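You operate a simulated robot arm through the tools that you are given. There is no shell and no other tool.

The job below is to be done with a simulated robot arm. You get a single attempt, and the scene is never put back.

Task
Unhook the landed end and park the hook above the yellow band.
Fine: open the latch, run the hook out, shut the latch again; the end stays. Where these are worked on the way, their far stop is far enough and under half their travel is too little: hook latch.

It is judged by the outcome, as a careful person would: the job done as asked, and still so three seconds after it is handed in. It fails if anything else is knocked over, pushed out of place, dropped, spilled or broken.

Robot
A 6-joint arm with a two-finger parallel gripper, fixed in place. Base frame: the origin is on the floor under the middle of its stand, x ahead of it, y to its left, z up. Lengths are in cm, angles in rad, forces in N, time in s.
With the tool pointing down near the work surface it reaches from about 10 to 60 cm from the base axis. Its first joint turns from -2.007 to 2.007 rad. Payload 3.43 kg.
The tool frame sits at the grasp point between the pads (the TCP): z along the fingers, y along the line on which they close. The tips reach 3.4 cm beyond it. Largest opening 12.8 cm; finger width 2.4, thickness 1.2; the body of the gripper, 4.8 by 13 cm, starts 9.6 cm behind the TCP.
Orientation is that of the tool frame in the base frame, as a unit quaternion [w, x, y, z]. With the fingers straight down and closing along the base's y, the tool's x points along the base's -x, its y along +y and its z along -z.

Tools
- The arm moves only by the tool jog_arm. Its argument "rows" is a list of rows, each a list of 2 entries, a list of its own where there are three numbers: the shift along the base's x, y, z in units of 40 mm (1.0 is 40 mm), then the turn, a rotation vector about the base's x, y, z in units of 5 degrees (1.0 is 5 degrees). In form: [[[tx, ty, tz], [wx, wy, wz]], ...]. A call has 1 to 20 rows; each row shifts and turns the commanded pose from where the row before left it. "gripper" is the closure, from 0 (fully open) to 1 (shut), set as the call begins (left out, the last holds). A call with a number of a shift or a turn outside -1 to 1 is refused whole. A row lasts 0.2 s, in which the tool goes at most 5 cm and 0.15 rad; a call with a longer step from one row to the next is refused whole, and so is a gripper value outside its range. A pose out of reach is approached as far as the arm can. The call stops where the force on the tool passes 40 N (or 10 N more than at its start, if that is more) or the arm is blocked; 0.2 s more then pass. The fingers move at their own pace (about 15.3 cm/s each) and stop on an object; they squeeze with about 44 N. The grip force told is the motor's: it shows also when the fingers shut on nothing. Time passes only in rows, and 0.2 s behind the last, so rows that do not move let the fingers close. It gives the time, the measured TCP pose, the force on the tool (base axes), the opening and the grip force at its end, in the units of the frame above (readings bear some noise), with the torque about the TCP (base axes, N m) and any sound that the robot's microphone picked up, and new pictures: "pictures" is both (left out), scene, wrist or none.
- Cameras (640 x 400 px; columns grow to the right, rows downward): "scene" is fixed at [22.59, 50.6, 155.2]; the picture's right is [-0.96, -0.29, 0.00], its down [-0.23, 0.75, -0.61] and it looks along [0.18, -0.59, -0.79] (base axes); focal length 248 px, centre (320, 200). "wrist" rides on the gripper at [7.6, -1.1, -16] in the tool frame; the picture's right is [0.15, 0.99, 0.00], its down [-0.88, 0.13, -0.46] and it looks along [-0.45, 0.07, 0.89] (tool axes); focal length 234 px, centre (320, 200). There is no depth. A picture from a camera that has moved, and an enlarged one, comes with that camera's place and axes in the base frame and with its lens. The place of the scene camera against the robot may be out by one fixed shift of up to 1.8 cm in any direction.
- lift_body(by): slides the trunk up (or, below 0, down) by that many cm; the arm rides with it, the base frame stays. It gives what a move gives, with no picture.
- zoom(camera, box): a new picture of the part [left, top, right, bottom] of that camera's present view, enlarged. It takes no simulated time.
- hand_in(): hands the job in; it is judged then, once.

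Places have to be worked out from the pictures, the camera data and where the tool is seen. Open the gripper and draw the arm clear of the work before you hand the job in, unless the task says otherwise.

The tools are called after ">>>" by a JSON object that holds its "name" and its "arguments". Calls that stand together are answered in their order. jog_arm: Moves the arm, as the interface text tells. Its arguments: {"type":"object","properties":{"rows":{"type":"array"},"gripper":{"type":"number"},"pictures":{"type":"string","enum":["both","scene","wrist","none"]}},"required":["rows"]} The other tools are called the same way: lift_body (by) moves the trunk up or down; zoom (camera, box) takes an enlarged picture of a part of a camera's view; hand_in () hands the job in.

At the start:

```text
t: 0.0
tool_pos: [42.79, 11.32, 127.09]
orientation: [0.0, 0.0, 1.0, 0.001]
contact_force: [0.1, 0.6, 0.3]
wrist_torque: [-0.02, 0.02, -0.02]
width: 12.78
gripper_force: 0.0
trunk travel left (down, up): [-92.5, 6.5]
```

scene: 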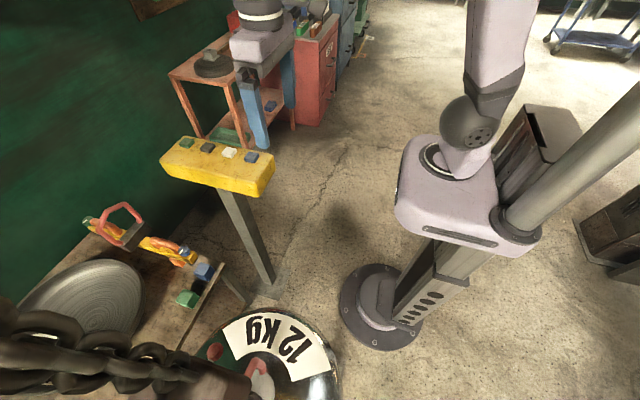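
wrist: 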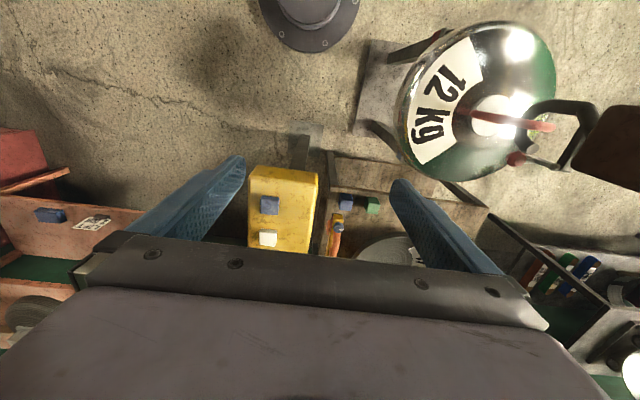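

I'll start by looking closely at both views: there's a yellow pendant box with four buttons, a chain with a hook block, and a 12 kg load. I'll zoom in to make out the details.

>>> {"name": "zoom", "arguments": {"camera": "scene", "box": [0, 280, 360, 400]}}

>>> {"name": "zoom", "arguments": {"camera": "scene", "box": [140, 110, 300, 210]}}

>>> {"name": "zoom", "arguments": {"camera": "wrist", "box": [380, 10, 640, 200]}}

>>> {"name": "zoom", "arguments": {"camera": "wrist", "box": [230, 120, 420, 270]}}

```text
1.78 times, centred on (180, 340) of scene
camera zoom: at [22.59, 50.6, 155.2], right [-0.96, -0.29, 0.0], down [-0.23, 0.75, -0.61], along [0.18, -0.59, -0.79], focal length 440 px, centre (569, -49)
```

zoom: 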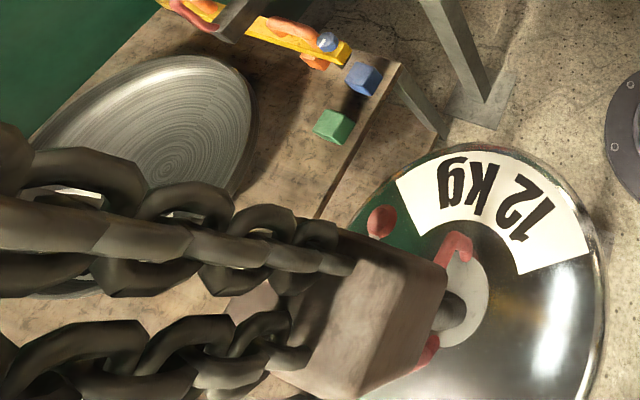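

```text
4.00 times, centred on (220, 160) of scene
camera zoom: at [22.59, 50.6, 155.2], right [-0.96, -0.29, 0.0], down [-0.23, 0.75, -0.61], along [0.18, -0.59, -0.79], focal length 990 px, centre (720, 360)
```

zoom: 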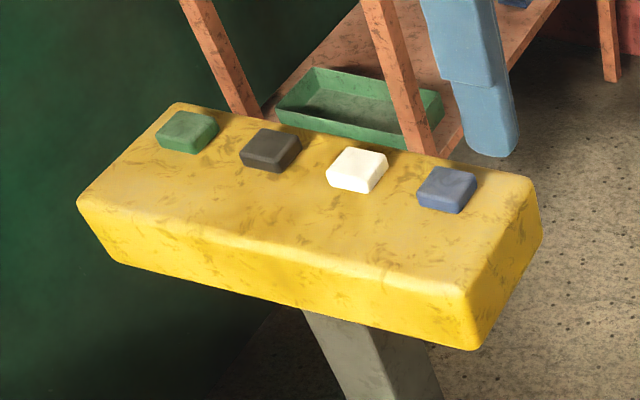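

```text
2.11 times, centred on (510, 105) of wrist
camera zoom: at [35.25, 10.27, 142.92], right [-0.15, 0.99, 0.0], down [0.88, 0.13, 0.46], along [0.45, 0.07, -0.89], focal length 493 px, centre (-80, 400)
```

zoom: 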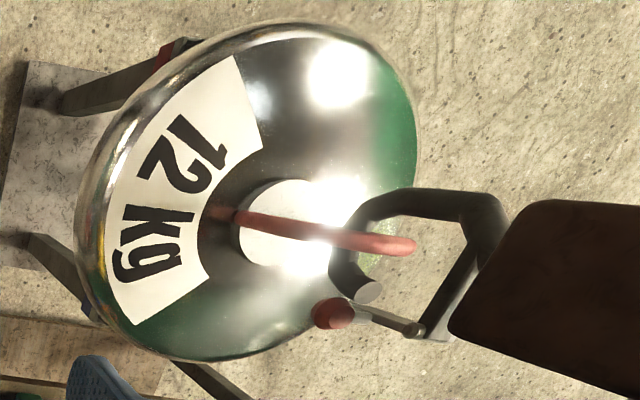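

```text
2.67 times, centred on (325, 195) of wrist
camera zoom: at [35.25, 10.27, 142.92], right [-0.15, 0.99, 0.0], down [0.88, 0.13, 0.46], along [0.45, 0.07, -0.89], focal length 624 px, centre (307, 213)
```

zoom: 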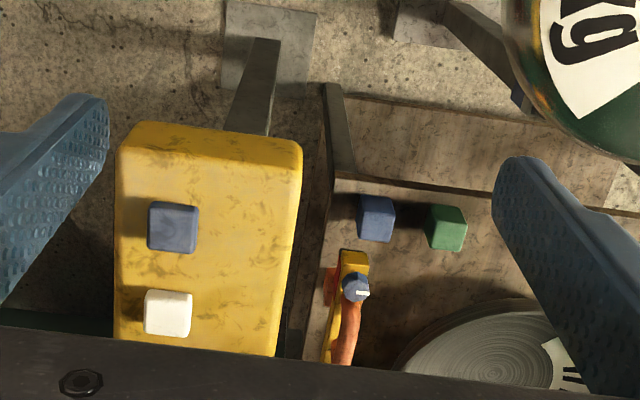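

The hook seems to sit near (33, 55, 100) over the 12 kg load, and the pendant box near (56–80, 4, 106). I'll yaw the gripper in place towards the hook so the wrist camera gets a clear look at it.

>>> {"name": "jog_arm", "arguments": {"rows": [[[0, 0, 0], [0, 0, 1]], [[0, 0, 0], [0, 0, 1]], [[0, 0, 0], [0, 0, 1]], [[0, 0, 0], [0, 0, 1]], [[0, 0, 0], [0, 0, 1]], [[0, 0, 0], [0, 0, 1]], [[0, 0, 0], [0, 0, 1]], [[0, 0, 0], [0, 0, 1]], [[0, 0, 0], [0, 0, 1]], [[0, 0, 0], [0, 0, 1]], [[0, 0, 0], [0, 0, 1]], [[0, 0, 0], [0, 0, 1]], [[0, 0, 0], [0, 0, 1]], [[0, 0, 0], [0, 0, 1]]]}}

```text
t: 3.0
tool_pos: [42.81, 11.32, 126.88]
orientation: [0.0, -0.575, 0.818, 0.0]
contact_force: [0.7, 0.3, -0.5]
wrist_torque: [0.02, 0.04, -0.04]
width: 12.82
gripper_force: 0.0
trunk travel left (down, up): [-92.5, 6.5]
camera wrist: at [41.31, 3.88, 142.9], right [-0.98, 0.2, 0.0], down [0.18, 0.87, 0.46], along [0.09, 0.45, -0.89], focal length 234 px, centre (320, 200)
```

scene: 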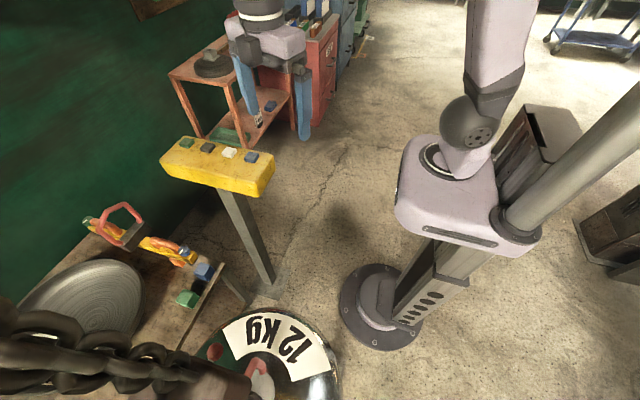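
wrist: 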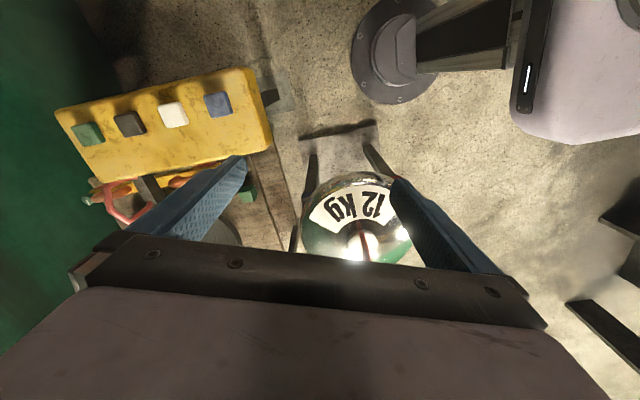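

The wrist camera sees mostly along the tool axis, so the gripper body covers the hook in this view. I'll zoom in on the pendant and the load as seen here.

>>> {"name": "zoom", "arguments": {"camera": "wrist", "box": [40, 50, 300, 240]}}

>>> {"name": "zoom", "arguments": {"camera": "wrist", "box": [270, 110, 450, 270]}}

>>> {"name": "zoom", "arguments": {"camera": "scene", "box": [60, 180, 260, 320]}}

>>> {"name": "zoom", "arguments": {"camera": "scene", "box": [120, 0, 360, 150]}}

```text
2.11 times, centred on (170, 145) of wrist
camera zoom: at [41.31, 3.88, 142.9], right [-0.98, 0.2, 0.0], down [0.18, 0.87, 0.46], along [0.09, 0.45, -0.89], focal length 493 px, centre (636, 316)
```

zoom: 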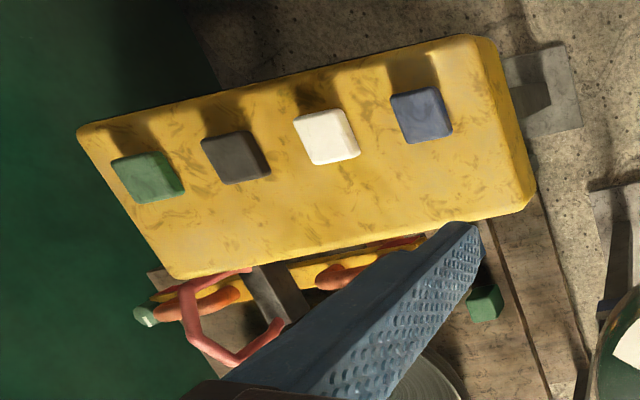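

```text
2.50 times, centred on (360, 190) of wrist
camera zoom: at [41.31, 3.88, 142.9], right [-0.98, 0.2, 0.0], down [0.18, 0.87, 0.46], along [0.09, 0.45, -0.89], focal length 585 px, centre (220, 225)
```

zoom: 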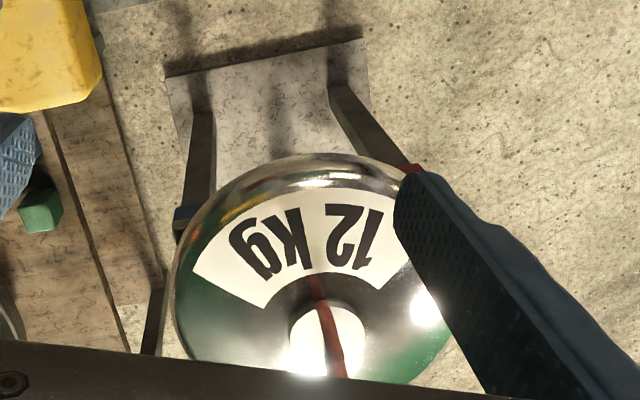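

```text
2.86 times, centred on (160, 250) of scene
camera zoom: at [22.59, 50.6, 155.2], right [-0.96, -0.29, 0.0], down [-0.23, 0.75, -0.61], along [0.18, -0.59, -0.79], focal length 707 px, centre (777, 57)
```

zoom: 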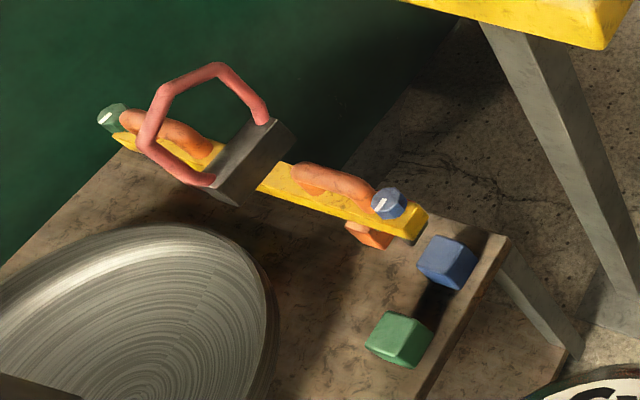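

```text
2.67 times, centred on (240, 75) of scene
camera zoom: at [22.59, 50.6, 155.2], right [-0.96, -0.29, 0.0], down [-0.23, 0.75, -0.61], along [0.18, -0.59, -0.79], focal length 660 px, centre (533, 533)
```

zoom: 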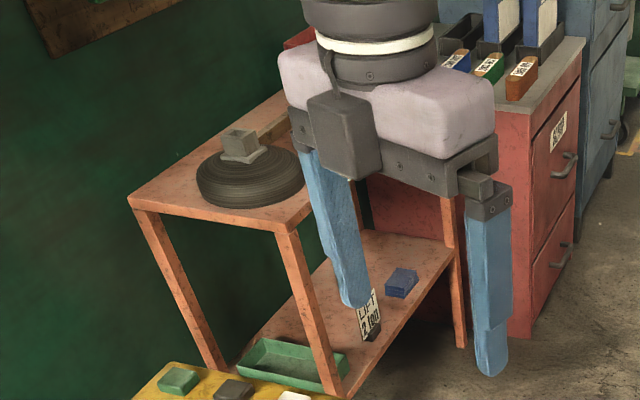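

There is a small sign on the shelf with text that may be an instruction, along with other labels. I'll zoom in on those.

>>> {"name": "zoom", "arguments": {"camera": "scene", "box": [235, 90, 295, 130]}}

>>> {"name": "zoom", "arguments": {"camera": "scene", "box": [280, 0, 380, 60]}}

>>> {"name": "zoom", "arguments": {"camera": "scene", "box": [180, 330, 300, 400]}}

```text
10.00 times, centred on (265, 110) of scene
camera zoom: at [22.59, 50.6, 155.2], right [-0.96, -0.29, 0.0], down [-0.23, 0.75, -0.61], along [0.18, -0.59, -0.79], focal length 2476 px, centre (870, 1100)
```

zoom: 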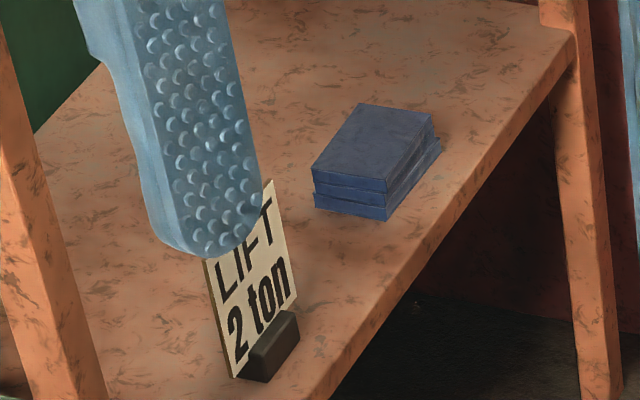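

```text
6.40 times, centred on (330, 30) of scene
camera zoom: at [22.59, 50.6, 155.2], right [-0.96, -0.29, 0.0], down [-0.23, 0.75, -0.61], along [0.18, -0.59, -0.79], focal length 1584 px, centre (256, 1288)
```

zoom: 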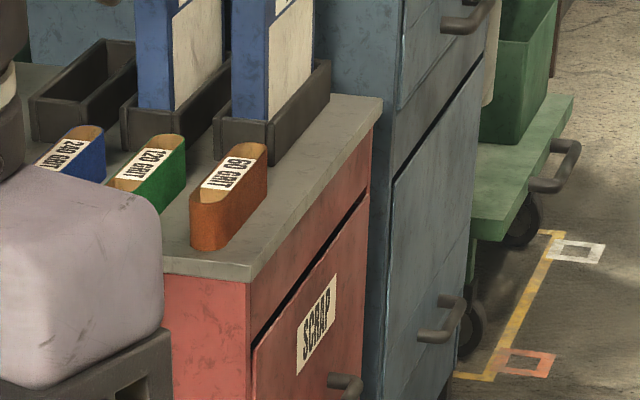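

```text
5.33 times, centred on (240, 365) of scene
camera zoom: at [22.59, 50.6, 155.2], right [-0.96, -0.29, 0.0], down [-0.23, 0.75, -0.61], along [0.18, -0.59, -0.79], focal length 1320 px, centre (747, -680)
```

zoom: 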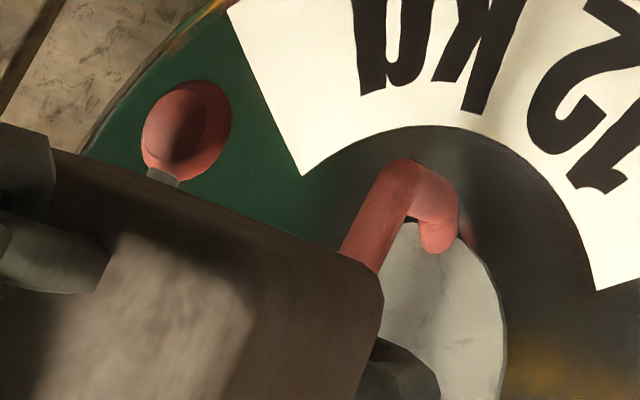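

The red latch knob triangulates to roughly (43.5, 50.4, 98.4), with the hook bowl around (37, 55, 90). I'll pull back and tilt the tool towards the hook so the wrist camera can see it properly.

>>> {"name": "jog_arm", "arguments": {"rows": [[[-0.4, 0.3, 0], [0.866, -0.5, 0]], [[-0.4, 0.3, 0], [0.866, -0.5, 0]], [[-0.4, 0.3, 0], [0.866, -0.5, 0]], [[-0.4, 0.3, 0], [0.866, -0.5, 0]], [[-0.4, 0.3, 0], [0.866, -0.5, 0]], [[-0.4, 0.3, 0], [0.866, -0.5, 0]], [[-0.4, 0.3, 0], [0.866, -0.5, 0]], [[-0.4, 0.3, 0], [0.866, -0.5, 0]], [[-0.4, 0.3, 0], [0.866, -0.5, 0]], [[0, 0, 0], [0.866, -0.5, 0]], [[0, 0, 0], [0.866, -0.5, 0]]]}}

```text
t: 5.4
tool_pos: [36.06, 25.03, 124.71]
orientation: [0.419, -0.509, 0.726, 0.196]
contact_force: [0.4, 0.4, 0.1]
wrist_torque: [0.04, 0.02, -0.02]
width: 12.81
gripper_force: 0.0
out of reach, approached as far as the arm can: row 6, 7, 8, 9, 10
trunk travel left (down, up): [-92.5, 6.5]
camera wrist: at [29.45, 8.95, 127.87], right [-0.91, 0.32, -0.26], down [-0.19, 0.24, 0.95], along [0.36, 0.92, -0.16], focal length 234 px, centre (320, 200)
```

scene: 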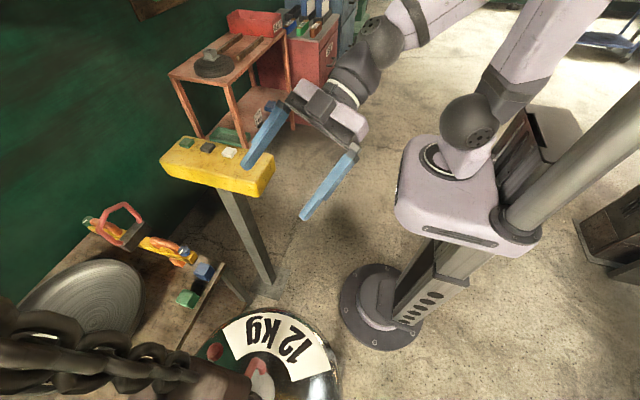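
wrist: 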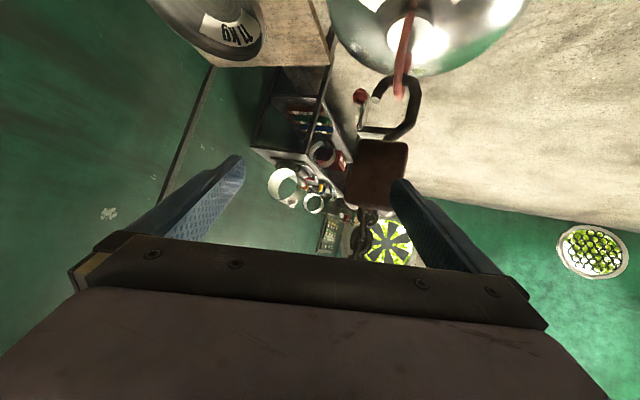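

Now the wrist camera shows the hook, upside down. I'll zoom in on the hook and latch, and on the chain and the background behind it.

>>> {"name": "zoom", "arguments": {"camera": "wrist", "box": [320, 50, 448, 130]}}

>>> {"name": "zoom", "arguments": {"camera": "wrist", "box": [240, 60, 440, 270]}}

>>> {"name": "zoom", "arguments": {"camera": "wrist", "box": [130, 0, 350, 130]}}

>>> {"name": "zoom", "arguments": {"camera": "wrist", "box": [320, 130, 480, 270]}}

```text
5.00 times, centred on (384, 90) of wrist
camera zoom: at [29.45, 8.95, 127.87], right [-0.91, 0.32, -0.26], down [-0.19, 0.24, 0.95], along [0.36, 0.92, -0.16], focal length 1171 px, centre (0, 750)
```

zoom: 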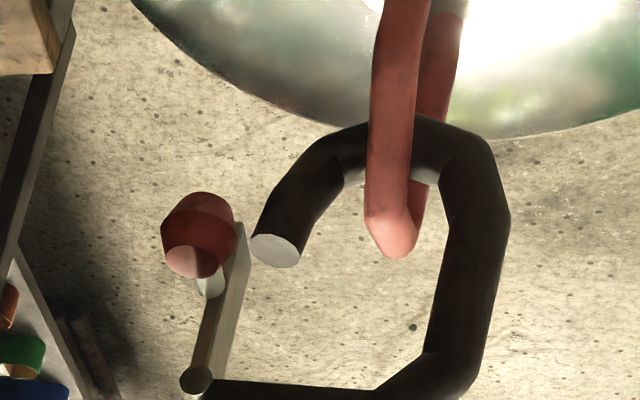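

```text
1.90 times, centred on (340, 165) of wrist
camera zoom: at [29.45, 8.95, 127.87], right [-0.91, 0.32, -0.26], down [-0.19, 0.24, 0.95], along [0.36, 0.92, -0.16], focal length 446 px, centre (282, 267)
```

zoom: 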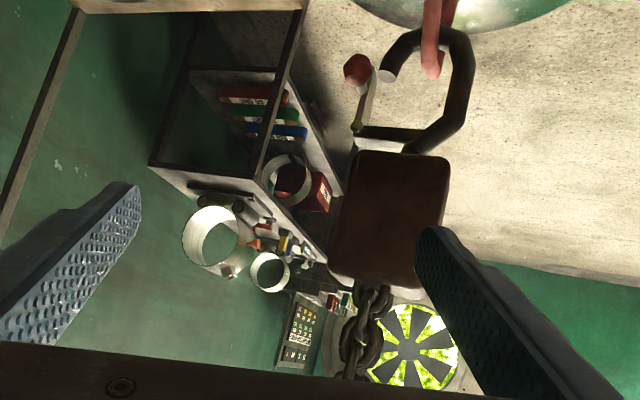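

```text
2.91 times, centred on (240, 65) of wrist
camera zoom: at [29.45, 8.95, 127.87], right [-0.91, 0.32, -0.26], down [-0.19, 0.24, 0.95], along [0.36, 0.92, -0.16], focal length 681 px, centre (553, 593)
```

zoom: 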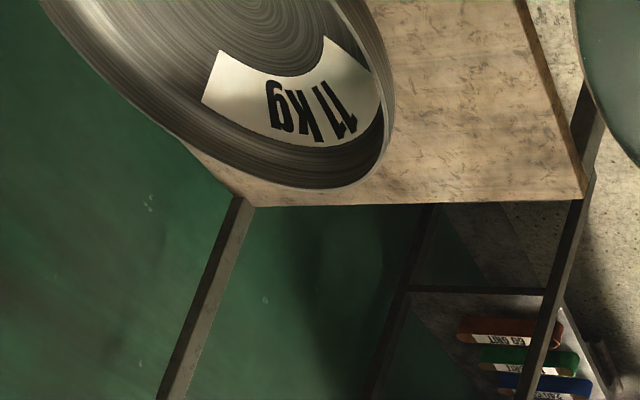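

```text
2.86 times, centred on (400, 200) of wrist
camera zoom: at [29.45, 8.95, 127.87], right [-0.91, 0.32, -0.26], down [-0.19, 0.24, 0.95], along [0.36, 0.92, -0.16], focal length 669 px, centre (91, 200)
```

zoom: 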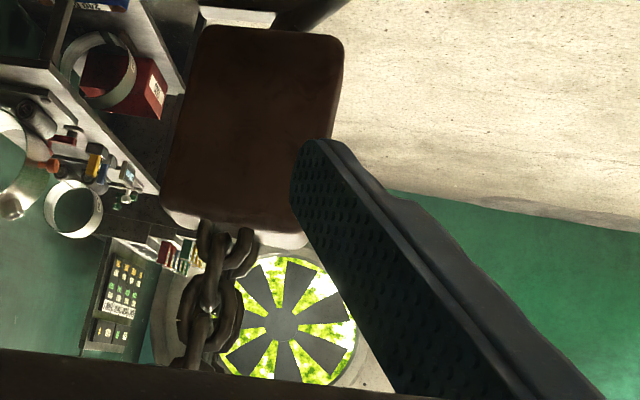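

The hook is now clear: a C-hook opening towards +x, with the latch pivot near (43, 55, 102), the hook tip near (41, 56, 95) and the red knob near (43.3, 51, 97.7). The load's red bail passes through it. I still need to find the yellow band and what moves the hook, so I'll tilt the tool up to look along the chain.

>>> {"name": "jog_arm", "arguments": {"rows": [[[0.4, 0.1, -0.08], [0.866, -0.5, 0]], [[0.4, 0.1, -0.08], [0.866, -0.5, 0]], [[0.4, 0.1, -0.08], [0.866, -0.5, 0]], [[0.4, 0.1, -0.08], [0.866, -0.5, 0]], [[0.4, 0.1, -0.08], [0.866, -0.5, 0]], [[0.4, 0.1, -0.08], [0.866, -0.5, 0]], [[0.4, 0.1, -0.08], [0.866, -0.5, 0]], [[0.4, 0.1, -0.08], [0.866, -0.5, 0]], [[0.4, 0.1, -0.08], [0.866, -0.5, 0]], [[0.4, 0.1, -0.08], [0, 0, 1]], [[0.4, 0.1, -0.08], [0, 0, 1]], [[0, 0, 0], [0, 0, 1]], [[0, 0, 0], [0, 0, 1]], [[0, 0, 0], [0, 0, 1]]]}}

```text
t: 8.4
tool_pos: [55.59, 28.86, 124.12]
orientation: [0.608, -0.475, 0.433, 0.467]
contact_force: [0.1, -0.8, 0.3]
wrist_torque: [-0.03, -0.03, 0.04]
width: 12.8
gripper_force: 0.1
out of reach, approached as far as the arm can: row 7, 8, 9
trunk travel left (down, up): [-92.5, 6.5]
camera wrist: at [56.87, 14.34, 114.18], right [-0.94, 0.14, -0.31], down [-0.33, -0.57, 0.75], along [-0.07, 0.81, 0.58], focal length 234 px, centre (320, 200)
```

scene: 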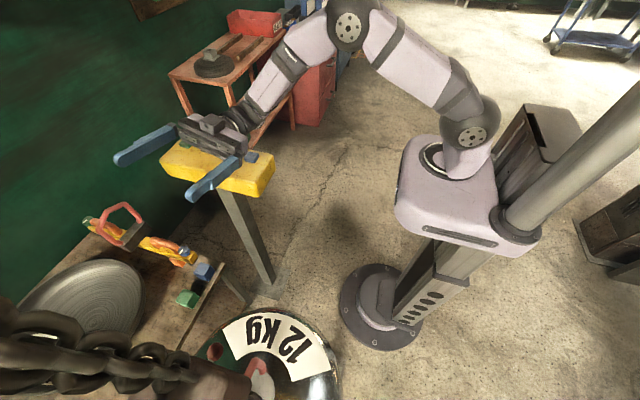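
wrist: 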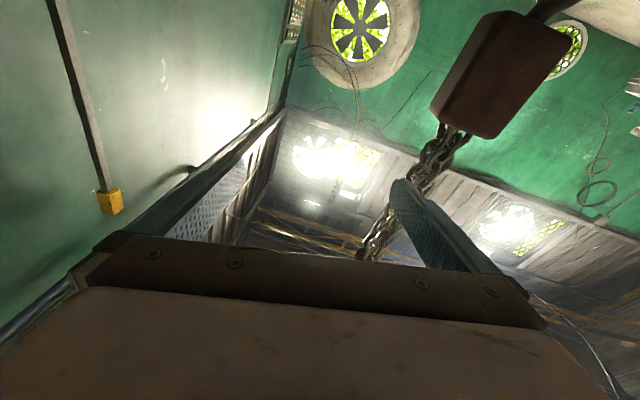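

The picture shows the chain going up towards the ceiling and a yellow item on the wall. I'll zoom in on these.

>>> {"name": "zoom", "arguments": {"camera": "wrist", "box": [200, 90, 460, 260]}}

>>> {"name": "zoom", "arguments": {"camera": "wrist", "box": [400, 0, 640, 150]}}

>>> {"name": "zoom", "arguments": {"camera": "wrist", "box": [0, 120, 200, 250]}}

>>> {"name": "zoom", "arguments": {"camera": "wrist", "box": [440, 150, 640, 320]}}

```text
2.35 times, centred on (330, 175) of wrist
camera zoom: at [56.87, 14.34, 114.18], right [-0.94, 0.14, -0.31], down [-0.33, -0.57, 0.75], along [-0.07, 0.81, 0.58], focal length 551 px, centre (296, 259)
```

zoom: 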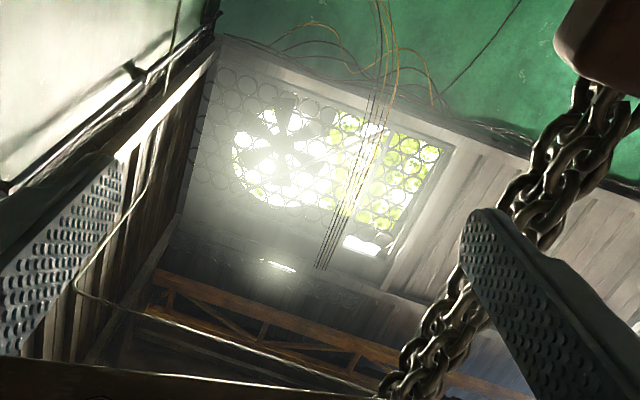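

```text
2.67 times, centred on (520, 75) of wrist
camera zoom: at [56.87, 14.34, 114.18], right [-0.94, 0.14, -0.31], down [-0.33, -0.57, 0.75], along [-0.07, 0.81, 0.58], focal length 624 px, centre (-213, 533)
```

zoom: 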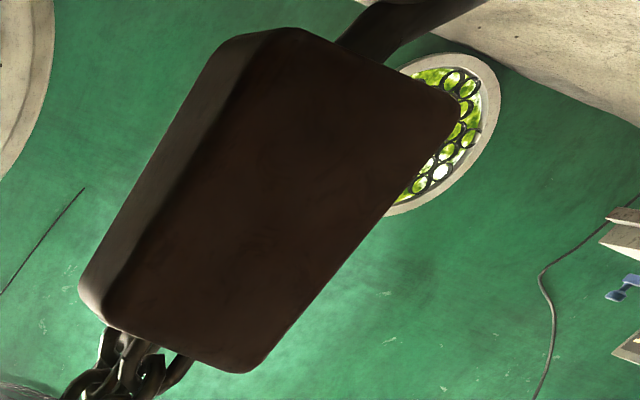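

```text
3.08 times, centred on (100, 185) of wrist
camera zoom: at [56.87, 14.34, 114.18], right [-0.94, 0.14, -0.31], down [-0.33, -0.57, 0.75], along [-0.07, 0.81, 0.58], focal length 720 px, centre (997, 246)
```

zoom: 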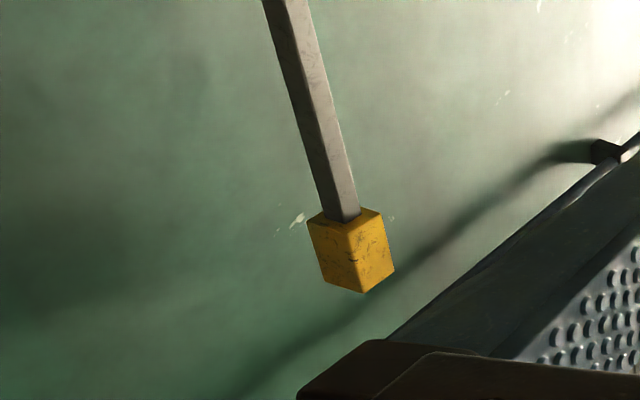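

```text
2.35 times, centred on (540, 235) of wrist
camera zoom: at [56.87, 14.34, 114.18], right [-0.94, 0.14, -0.31], down [-0.33, -0.57, 0.75], along [-0.07, 0.81, 0.58], focal length 551 px, centre (-198, 118)
```

zoom: 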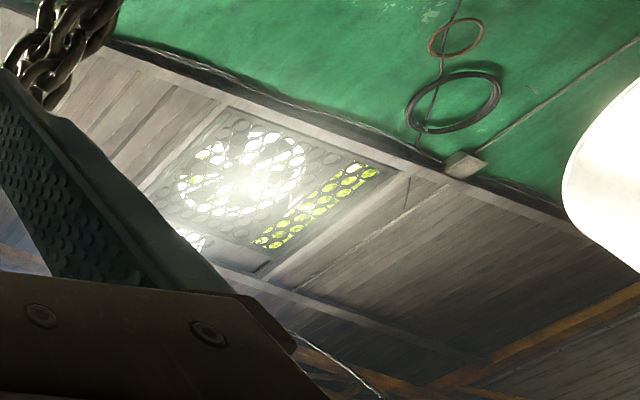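

The yellow piece caps a tall post near the wall. The picture is upside down, so the post rises from low down and the yellow is at its top. I'll yaw the tool back towards the wall to measure that post and look for signs or other bands.

>>> {"name": "jog_arm", "arguments": {"rows": [[[-0.1, 0.1, 0], [0, 0, -1]], [[-0.1, 0.1, 0], [0, 0, -1]], [[-0.1, 0.1, 0], [0, 0, -1]], [[-0.1, 0.1, 0], [0, 0, -1]], [[-0.1, 0.1, 0], [0, 0, -1]], [[-0.1, 0.1, 0], [0, 0, -1]], [[-0.1, 0.1, 0], [0, 0, -1]], [[-0.1, 0.1, 0], [0, 0, -1]], [[-0.1, 0.1, 0], [0, 0, -1]], [[-0.1, 0.1, 0], [0, 0, -1]]]}}

```text
t: 10.6
tool_pos: [60.19, 27.39, 132.63]
orientation: [0.732, -0.274, 0.587, 0.213]
contact_force: [0.0, 0.2, -0.2]
wrist_torque: [0.03, 0.0, -0.01]
width: 12.8
gripper_force: 0.1
out of reach, approached as far as the arm can: row 6, 7, 8, 9, 10
trunk travel left (down, up): [-92.5, 6.5]
camera wrist: at [50.82, 16.16, 122.78], right [-0.59, 0.75, -0.29], down [-0.62, -0.19, 0.77], along [0.52, 0.63, 0.57], focal length 234 px, centre (320, 200)
```

scene: 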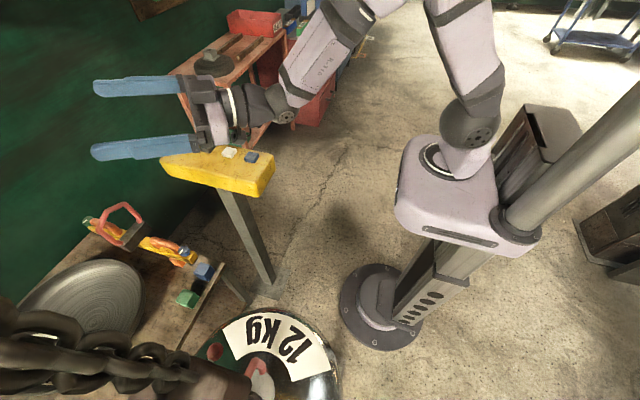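
wrist: 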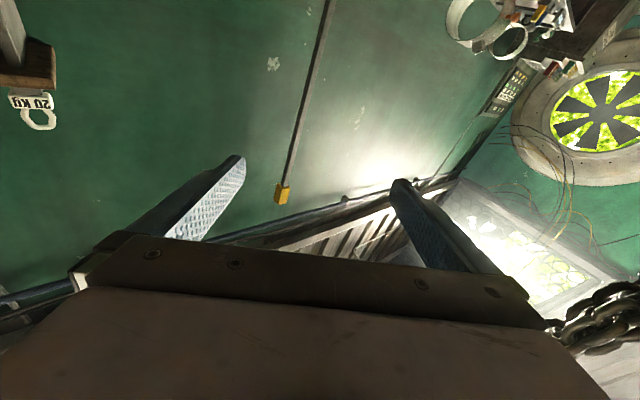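

A closer look at the post, the wall items and the panel should show whether there are other bands or instructions.

>>> {"name": "zoom", "arguments": {"camera": "wrist", "box": [240, 0, 400, 230]}}

>>> {"name": "zoom", "arguments": {"camera": "wrist", "box": [440, 0, 640, 130]}}

>>> {"name": "zoom", "arguments": {"camera": "wrist", "box": [0, 0, 160, 140]}}

>>> {"name": "zoom", "arguments": {"camera": "wrist", "box": [520, 240, 640, 400]}}

```text
1.74 times, centred on (320, 115) of wrist
camera zoom: at [50.82, 16.16, 122.78], right [-0.59, 0.75, -0.29], down [-0.62, -0.19, 0.77], along [0.52, 0.63, 0.57], focal length 407 px, centre (320, 348)
```

zoom: 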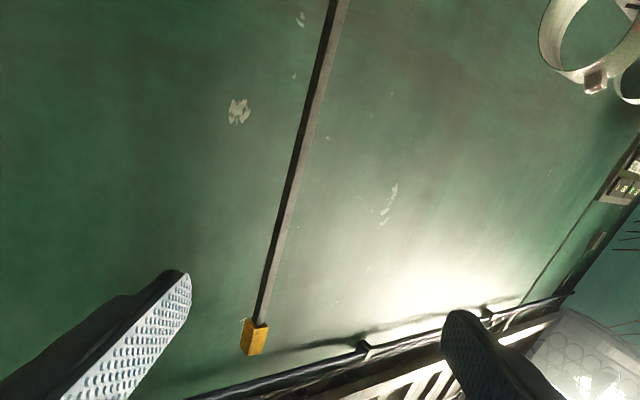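

```text
3.08 times, centred on (540, 65) of wrist
camera zoom: at [50.82, 16.16, 122.78], right [-0.59, 0.75, -0.29], down [-0.62, -0.19, 0.77], along [0.52, 0.63, 0.57], focal length 720 px, centre (-357, 615)
```

zoom: 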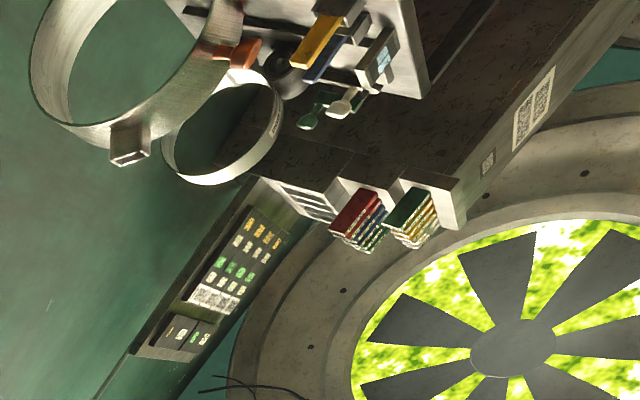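

```text
2.86 times, centred on (80, 70) of wrist
camera zoom: at [50.82, 16.16, 122.78], right [-0.59, 0.75, -0.29], down [-0.62, -0.19, 0.77], along [0.52, 0.63, 0.57], focal length 669 px, centre (1006, 571)
```

zoom: 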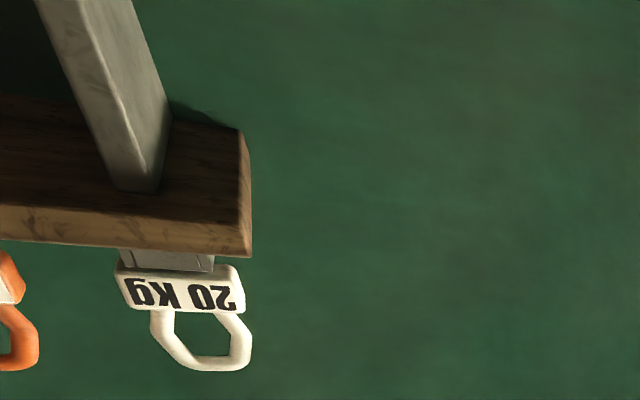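

```text
2.50 times, centred on (580, 320) of wrist
camera zoom: at [50.82, 16.16, 122.78], right [-0.59, 0.75, -0.29], down [-0.62, -0.19, 0.77], along [0.52, 0.63, 0.57], focal length 585 px, centre (-330, -100)
```

zoom: 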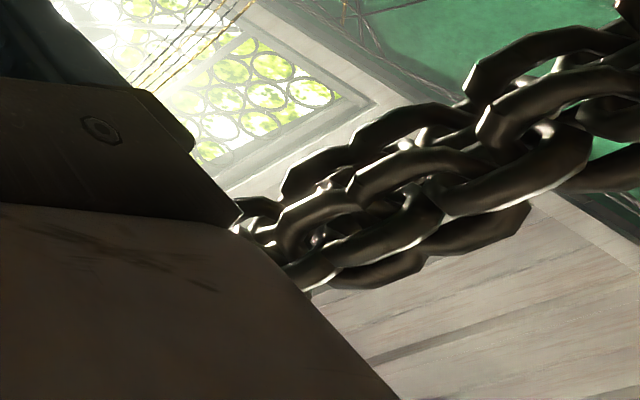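

That post, at roughly (138, 88) with its yellow top near z≈200, is the only yellow band so far. Next I'll look higher up the chain for the hoist or any mark, with the fingers closed so they don't block the view.

>>> {"name": "jog_arm", "arguments": {"rows": [[[-0.5, 0.05, 0.2], [0, 0, 1]], [[-0.5, 0.05, 0.2], [0, 0, 1]], [[-0.5, 0.05, 0.2], [0, 0, 1]], [[-0.5, 0.05, 0.2], [0, 0, 1]], [[-0.5, 0.05, 0.2], [0, 0, 1]], [[-0.5, 0.05, 0.2], [0, 0, 1]], [[-0.5, 0.05, 0.2], [0, 0, 1]], [[-0.5, 0.05, 0.2], [0, 0, 1]], [[0, 0, 0], [0, 0, 1]], [[0, 0, 0], [1, 0, 0]], [[0, 0, 0], [1, 0, 0]], [[0, 0, 0], [1, 0, 0]], [[0, 0, 0], [1, 0, 0]], [[0, 0, 0], [1, 0, 0]], [[0, 0, 0], [1, 0, 0]]], "gripper": 1}}

```text
t: 13.8
tool_pos: [44.24, 29.02, 139.03]
orientation: [0.699, -0.307, 0.298, 0.573]
contact_force: [0.2, 0.0, -0.7]
wrist_torque: [0.01, -0.02, -0.02]
width: 0.0
gripper_force: 32.9
trunk travel left (down, up): [-92.5, 6.5]
camera wrist: at [45.61, 21.3, 123.11], right [-0.95, 0.24, -0.2], down [-0.3, -0.88, 0.38], along [-0.08, 0.42, 0.91], focal length 234 px, centre (320, 200)
```

scene: 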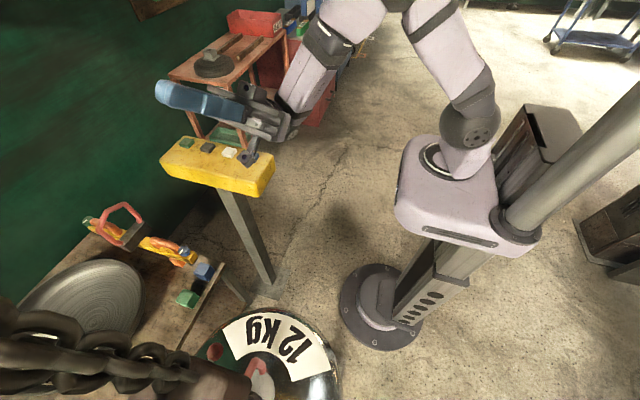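
wrist: 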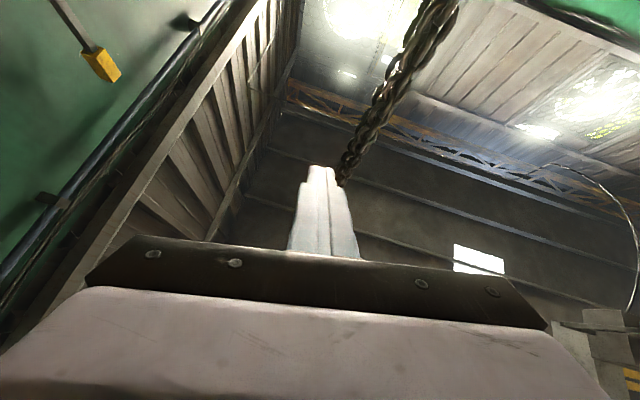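

The yellow post cap now triangulates consistently to about (135, 85, 202). Something with a yellow stripe also shows at the far lower right, so I'll zoom in there and on the chain top.

>>> {"name": "zoom", "arguments": {"camera": "wrist", "box": [520, 280, 640, 400]}}

>>> {"name": "zoom", "arguments": {"camera": "wrist", "box": [280, 0, 520, 200]}}

>>> {"name": "zoom", "arguments": {"camera": "wrist", "box": [0, 0, 200, 130]}}

```text
3.33 times, centred on (580, 340) of wrist
camera zoom: at [45.61, 21.3, 123.11], right [-0.95, 0.24, -0.2], down [-0.3, -0.88, 0.38], along [-0.08, 0.42, 0.91], focal length 781 px, centre (-547, -267)
```

zoom: 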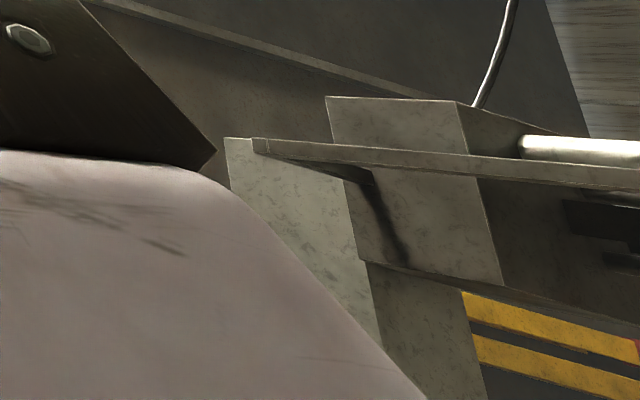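

```text
2.00 times, centred on (400, 100) of wrist
camera zoom: at [45.61, 21.3, 123.11], right [-0.95, 0.24, -0.2], down [-0.3, -0.88, 0.38], along [-0.08, 0.42, 0.91], focal length 468 px, centre (160, 400)
```

zoom: 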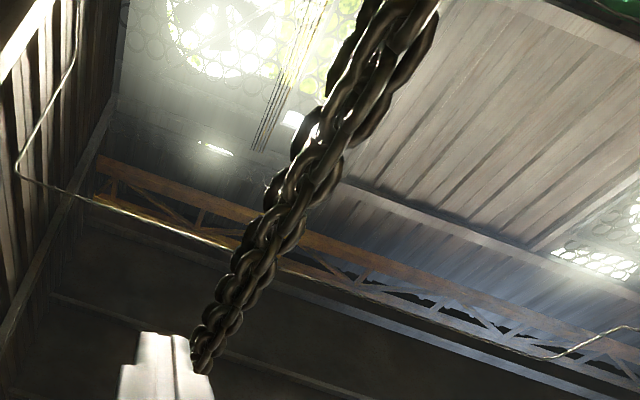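

```text
3.08 times, centred on (100, 65) of wrist
camera zoom: at [45.61, 21.3, 123.11], right [-0.95, 0.24, -0.2], down [-0.3, -0.88, 0.38], along [-0.08, 0.42, 0.91], focal length 720 px, centre (997, 615)
```

zoom: 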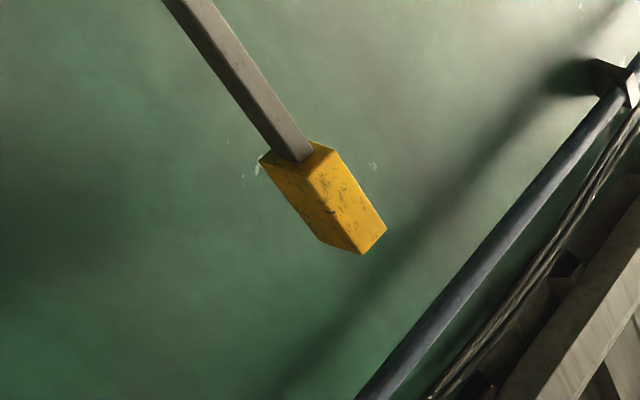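

There's overhead structure with yellow hazard stripes towards −x. I'll yaw further that way to see what it is.

>>> {"name": "jog_arm", "arguments": {"rows": [[[0, 0, 0], [0, 0, 1]], [[0, 0, 0], [0, 0, 1]], [[0, 0, 0], [0, 0, 1]], [[0, 0, 0], [0, 0, 1]], [[0, 0, 0], [0, 0, 1]], [[0, 0, 0], [0, 0, 1]], [[0, 0, 0], [0, 0, 1]], [[0, 0, 0], [0, 0, 1]], [[0, 0, 0], [0, 0, 1]], [[0, 0, 0], [0, 0, 1]]], "pictures": "wrist"}}

```text
t: 16.0
tool_pos: [48.38, 35.71, 143.31]
orientation: [0.39, -0.404, 0.142, 0.815]
contact_force: [-0.4, -0.1, -0.2]
wrist_torque: [0.01, -0.03, -0.02]
width: 0.0
gripper_force: 32.9
out of reach, approached as far as the arm can: row 2, 3, 4, 5, 6, 7, 8
trunk travel left (down, up): [-92.5, 6.5]
camera wrist: at [55.14, 31.78, 127.47], right [-0.8, -0.57, -0.2], down [0.48, -0.79, 0.38], along [-0.37, 0.21, 0.9], focal length 234 px, centre (320, 200)
```

wrist: 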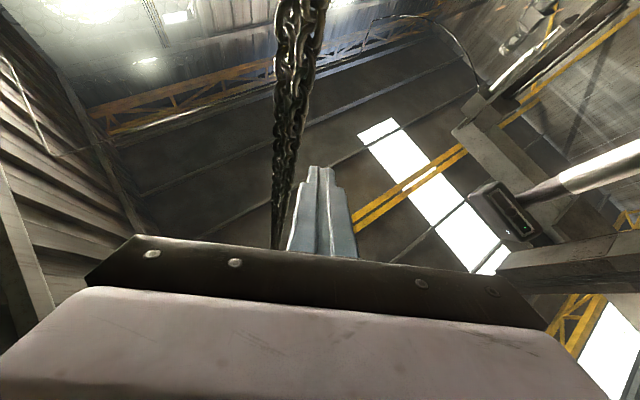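

I'll zoom in on the chain and the structure at right.

>>> {"name": "zoom", "arguments": {"camera": "wrist", "box": [430, 60, 640, 300]}}

>>> {"name": "zoom", "arguments": {"camera": "wrist", "box": [220, 0, 380, 250]}}

```text
1.67 times, centred on (535, 180) of wrist
camera zoom: at [55.14, 31.78, 127.47], right [-0.8, -0.57, -0.2], down [0.48, -0.79, 0.38], along [-0.37, 0.21, 0.9], focal length 390 px, centre (-38, 233)
```

zoom: 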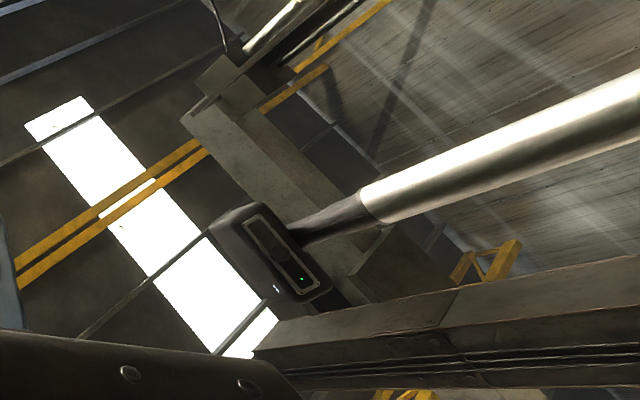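

```text
1.60 times, centred on (300, 125) of wrist
camera zoom: at [55.14, 31.78, 127.47], right [-0.8, -0.57, -0.2], down [0.48, -0.79, 0.38], along [-0.37, 0.21, 0.9], focal length 375 px, centre (352, 320)
```

zoom: 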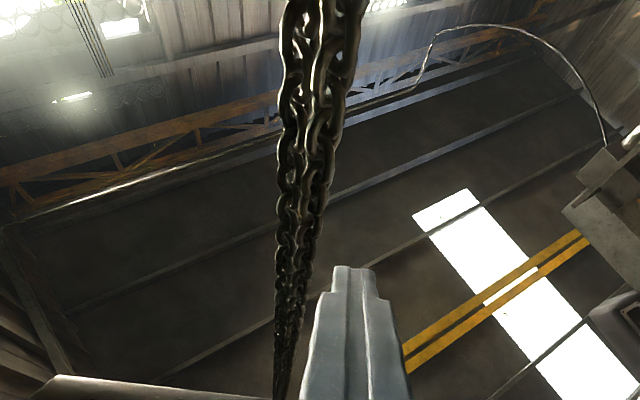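

Those are just roof trusses and the robot's own mast, so the post cap at about z≈202 is the yellow band, a height reference. I'll bring the tool back to horizontal facing +y and then lower the trunk to view the hook and bail side-on.

>>> {"name": "jog_arm", "arguments": {"rows": [[[0, -0.1, -0.2], [0, 0, -1]], [[0, -0.1, -0.2], [0, 0, -1]], [[0, -0.1, -0.2], [0, 0, -1]], [[0, -0.1, -0.2], [0, 0, -1]], [[0, -0.1, -0.2], [0, 0, -1]], [[0, -0.1, -0.2], [0, 0, -1]], [[0, -0.1, -0.2], [0, 0, -1]], [[0, -0.1, -0.2], [0, 0, -1]], [[0, -0.1, -0.2], [0, 0, -1]], [[0, -0.1, -0.2], [-1, 0, 0]], [[0, -0.1, -0.2], [-1, 0, 0]], [[0, -0.1, -0.2], [-1, 0, 0]], [[0, -0.1, -0.2], [-1, 0, 0]], [[0, -0.1, -0.2], [-1, 0, 0]], [[0, 0, -0.2], [-1, 0, 0]], [[0, 0, -0.2], [-1, 0, 0]], [[0, 0, -0.2], [-1, 0, 0]]], "pictures": "scene"}}

>>> {"name": "lift_body", "arguments": {"by": -25}}

```text
t: 19.6
tool_pos: [49.1, 30.68, 130.11]
orientation: [-0.522, 0.532, -0.474, -0.469]
contact_force: [1.5, 0.0, -0.4]
wrist_torque: [-0.01, 0.02, 0.0]
width: 0.0
gripper_force: 33.0
out of reach, approached as far as the arm can: row 1, 2
trunk travel left (down, up): [-92.5, 6.5]
```

scene: 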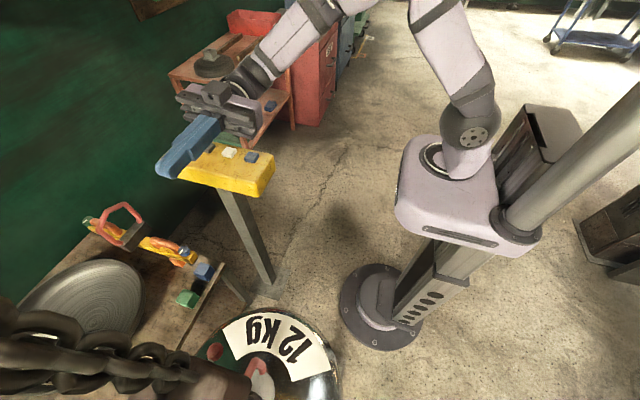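

```text
t: 21.4
tool_pos: [48.68, 31.13, 111.19]
orientation: [-0.525, 0.533, -0.466, -0.471]
contact_force: [-11.1, 10.3, -2.8]
wrist_torque: [1.28, 0.88, -1.77]
width: 0.0
gripper_force: 32.6
trunk travel left (down, up): [-72.9, 26.1]
stopped: the force on the tool passed its limit at 48 N (the readings are from after the stop); the commanded pose is now the measured one
```

The force limit tripped: lowering the trunk brought the wrist against something, probably the pendant box. I'll look at the pictures before moving anything further.

>>> {"name": "zoom", "arguments": {"camera": "scene", "box": [130, 70, 310, 220]}}

>>> {"name": "zoom", "arguments": {"camera": "wrist", "box": [0, 0, 640, 400]}}

```text
2.67 times, centred on (220, 145) of scene
camera zoom: at [22.59, 50.6, 155.2], right [-0.96, -0.29, 0.0], down [-0.23, 0.75, -0.61], along [0.18, -0.59, -0.79], focal length 660 px, centre (587, 347)
```

zoom: 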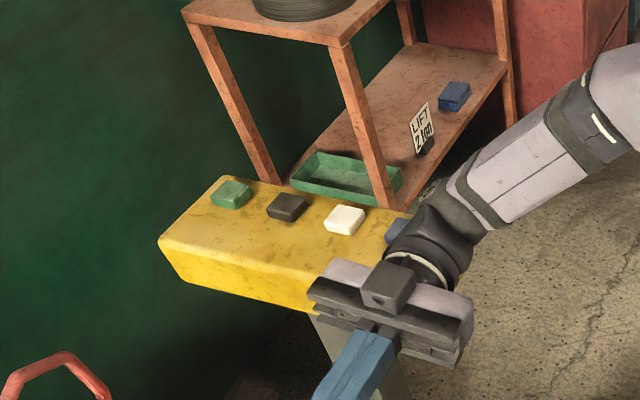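

```text
1.00 times, centred on (320, 200) of wrist (not enlarged: the box is as wide or as high as the picture)
camera zoom: at [50.91, 15.29, 103.81], right [-0.96, -0.02, -0.27], down [-0.23, -0.46, 0.86], along [-0.13, 0.89, 0.44], focal length 234 px, centre (320, 200)
```

zoom: 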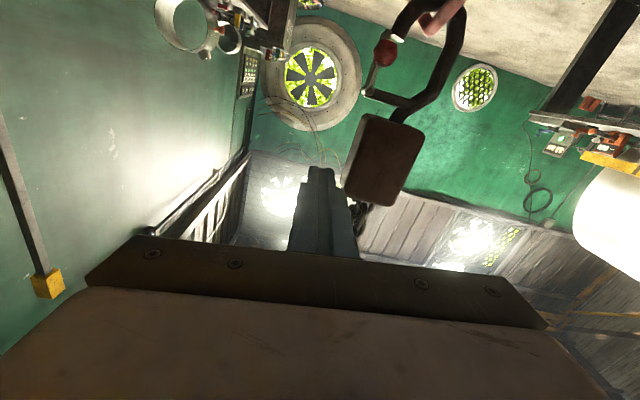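

The wrist housing seems to have come down on the near (blue-button) end of the pendant. The hook still reads in about the same place (knob ≈ (43.1, 51, 98.4)). I'll raise the trunk straight off it.

>>> {"name": "lift_body", "arguments": {"by": 4}}

```text
t: 22.3
tool_pos: [48.96, 31.01, 115.27]
orientation: [-0.527, 0.534, -0.466, -0.469]
contact_force: [-0.2, 0.9, -0.9]
wrist_torque: [0.02, 0.02, 0.04]
width: 0.02
gripper_force: 33.1
trunk travel left (down, up): [-76.9, 22.1]
```

>>> {"name": "zoom", "arguments": {"camera": "wrist", "box": [300, 0, 540, 150]}}

>>> {"name": "zoom", "arguments": {"camera": "scene", "box": [130, 70, 310, 220]}}

>>> {"name": "zoom", "arguments": {"camera": "scene", "box": [0, 280, 360, 400]}}

```text
2.67 times, centred on (420, 75) of wrist
camera zoom: at [51.2, 15.04, 107.92], right [-0.96, -0.01, -0.27], down [-0.24, -0.45, 0.86], along [-0.13, 0.89, 0.43], focal length 624 px, centre (53, 533)
```

zoom: 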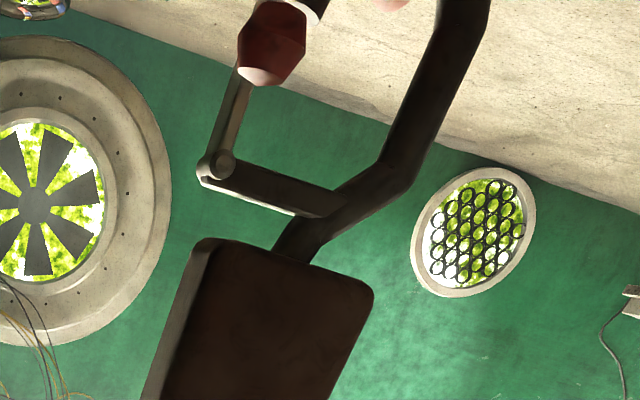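

```text
2.67 times, centred on (220, 145) of scene
camera zoom: at [22.59, 50.6, 155.2], right [-0.96, -0.29, 0.0], down [-0.23, 0.75, -0.61], along [0.18, -0.59, -0.79], focal length 660 px, centre (587, 347)
```

zoom: 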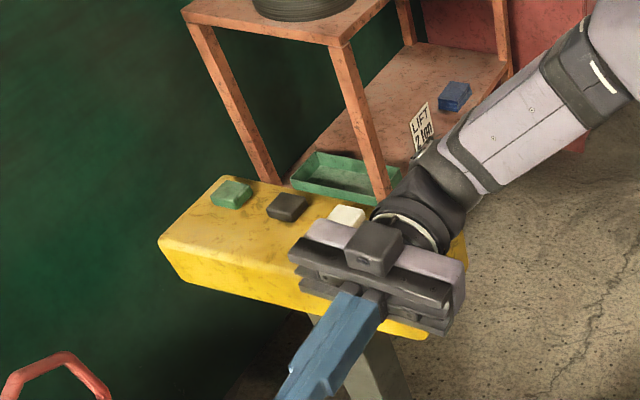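

```text
1.78 times, centred on (180, 340) of scene
camera zoom: at [22.59, 50.6, 155.2], right [-0.96, -0.29, 0.0], down [-0.23, 0.75, -0.61], along [0.18, -0.59, -0.79], focal length 440 px, centre (569, -49)
```

zoom: 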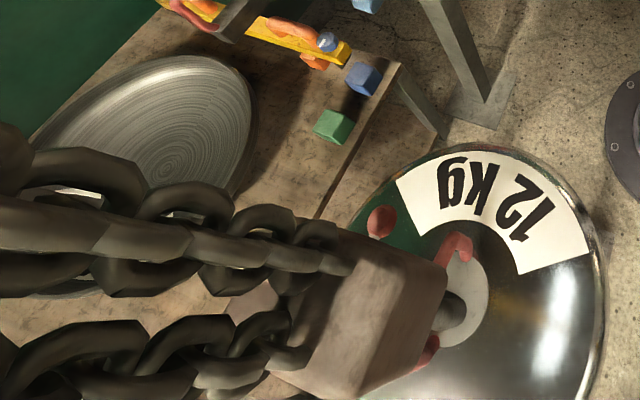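

The hook, load and pendant all match their original pixels, so nothing shifted. The pendant box spans x≈50–82, y≈0–12 and its top is at z≈106, so I'll keep the wrist out of that region. Next I'll move the tool towards the hook and tilt it down slightly for a side view.

>>> {"name": "jog_arm", "arguments": {"rows": [[[-0.4, 0.4, 0.1], [0, 0, 0]], [[-0.4, 0.4, 0.1], [-1, 0, 0]], [[-0.3, 0.4, 0.1], [-1, 0, 0]], [[-0.2, 0.4, 0.1], [-1, 0, 0]], [[0, 0.4, 0], [-1, 0, 0]]]}}

```text
t: 23.5
tool_pos: [43.69, 38.94, 116.95]
orientation: [-0.426, 0.618, -0.541, -0.38]
contact_force: [-0.4, 0.3, 0.4]
wrist_torque: [0.02, 0.01, 0.01]
width: 0.0
gripper_force: 32.9
trunk travel left (down, up): [-76.9, 22.1]
camera wrist: at [46.01, 21.49, 115.47], right [-0.96, -0.1, -0.25], down [-0.24, -0.13, 0.96], along [-0.13, 0.99, 0.1], focal length 234 px, centre (320, 200)
```

scene: 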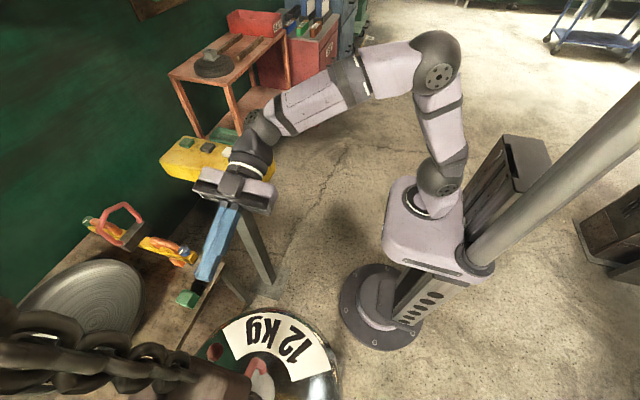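
wrist: 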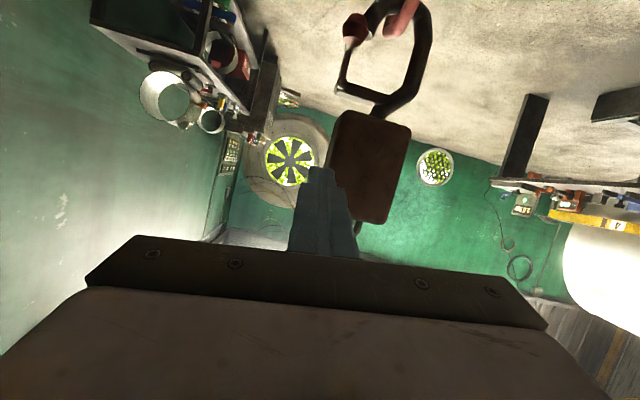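

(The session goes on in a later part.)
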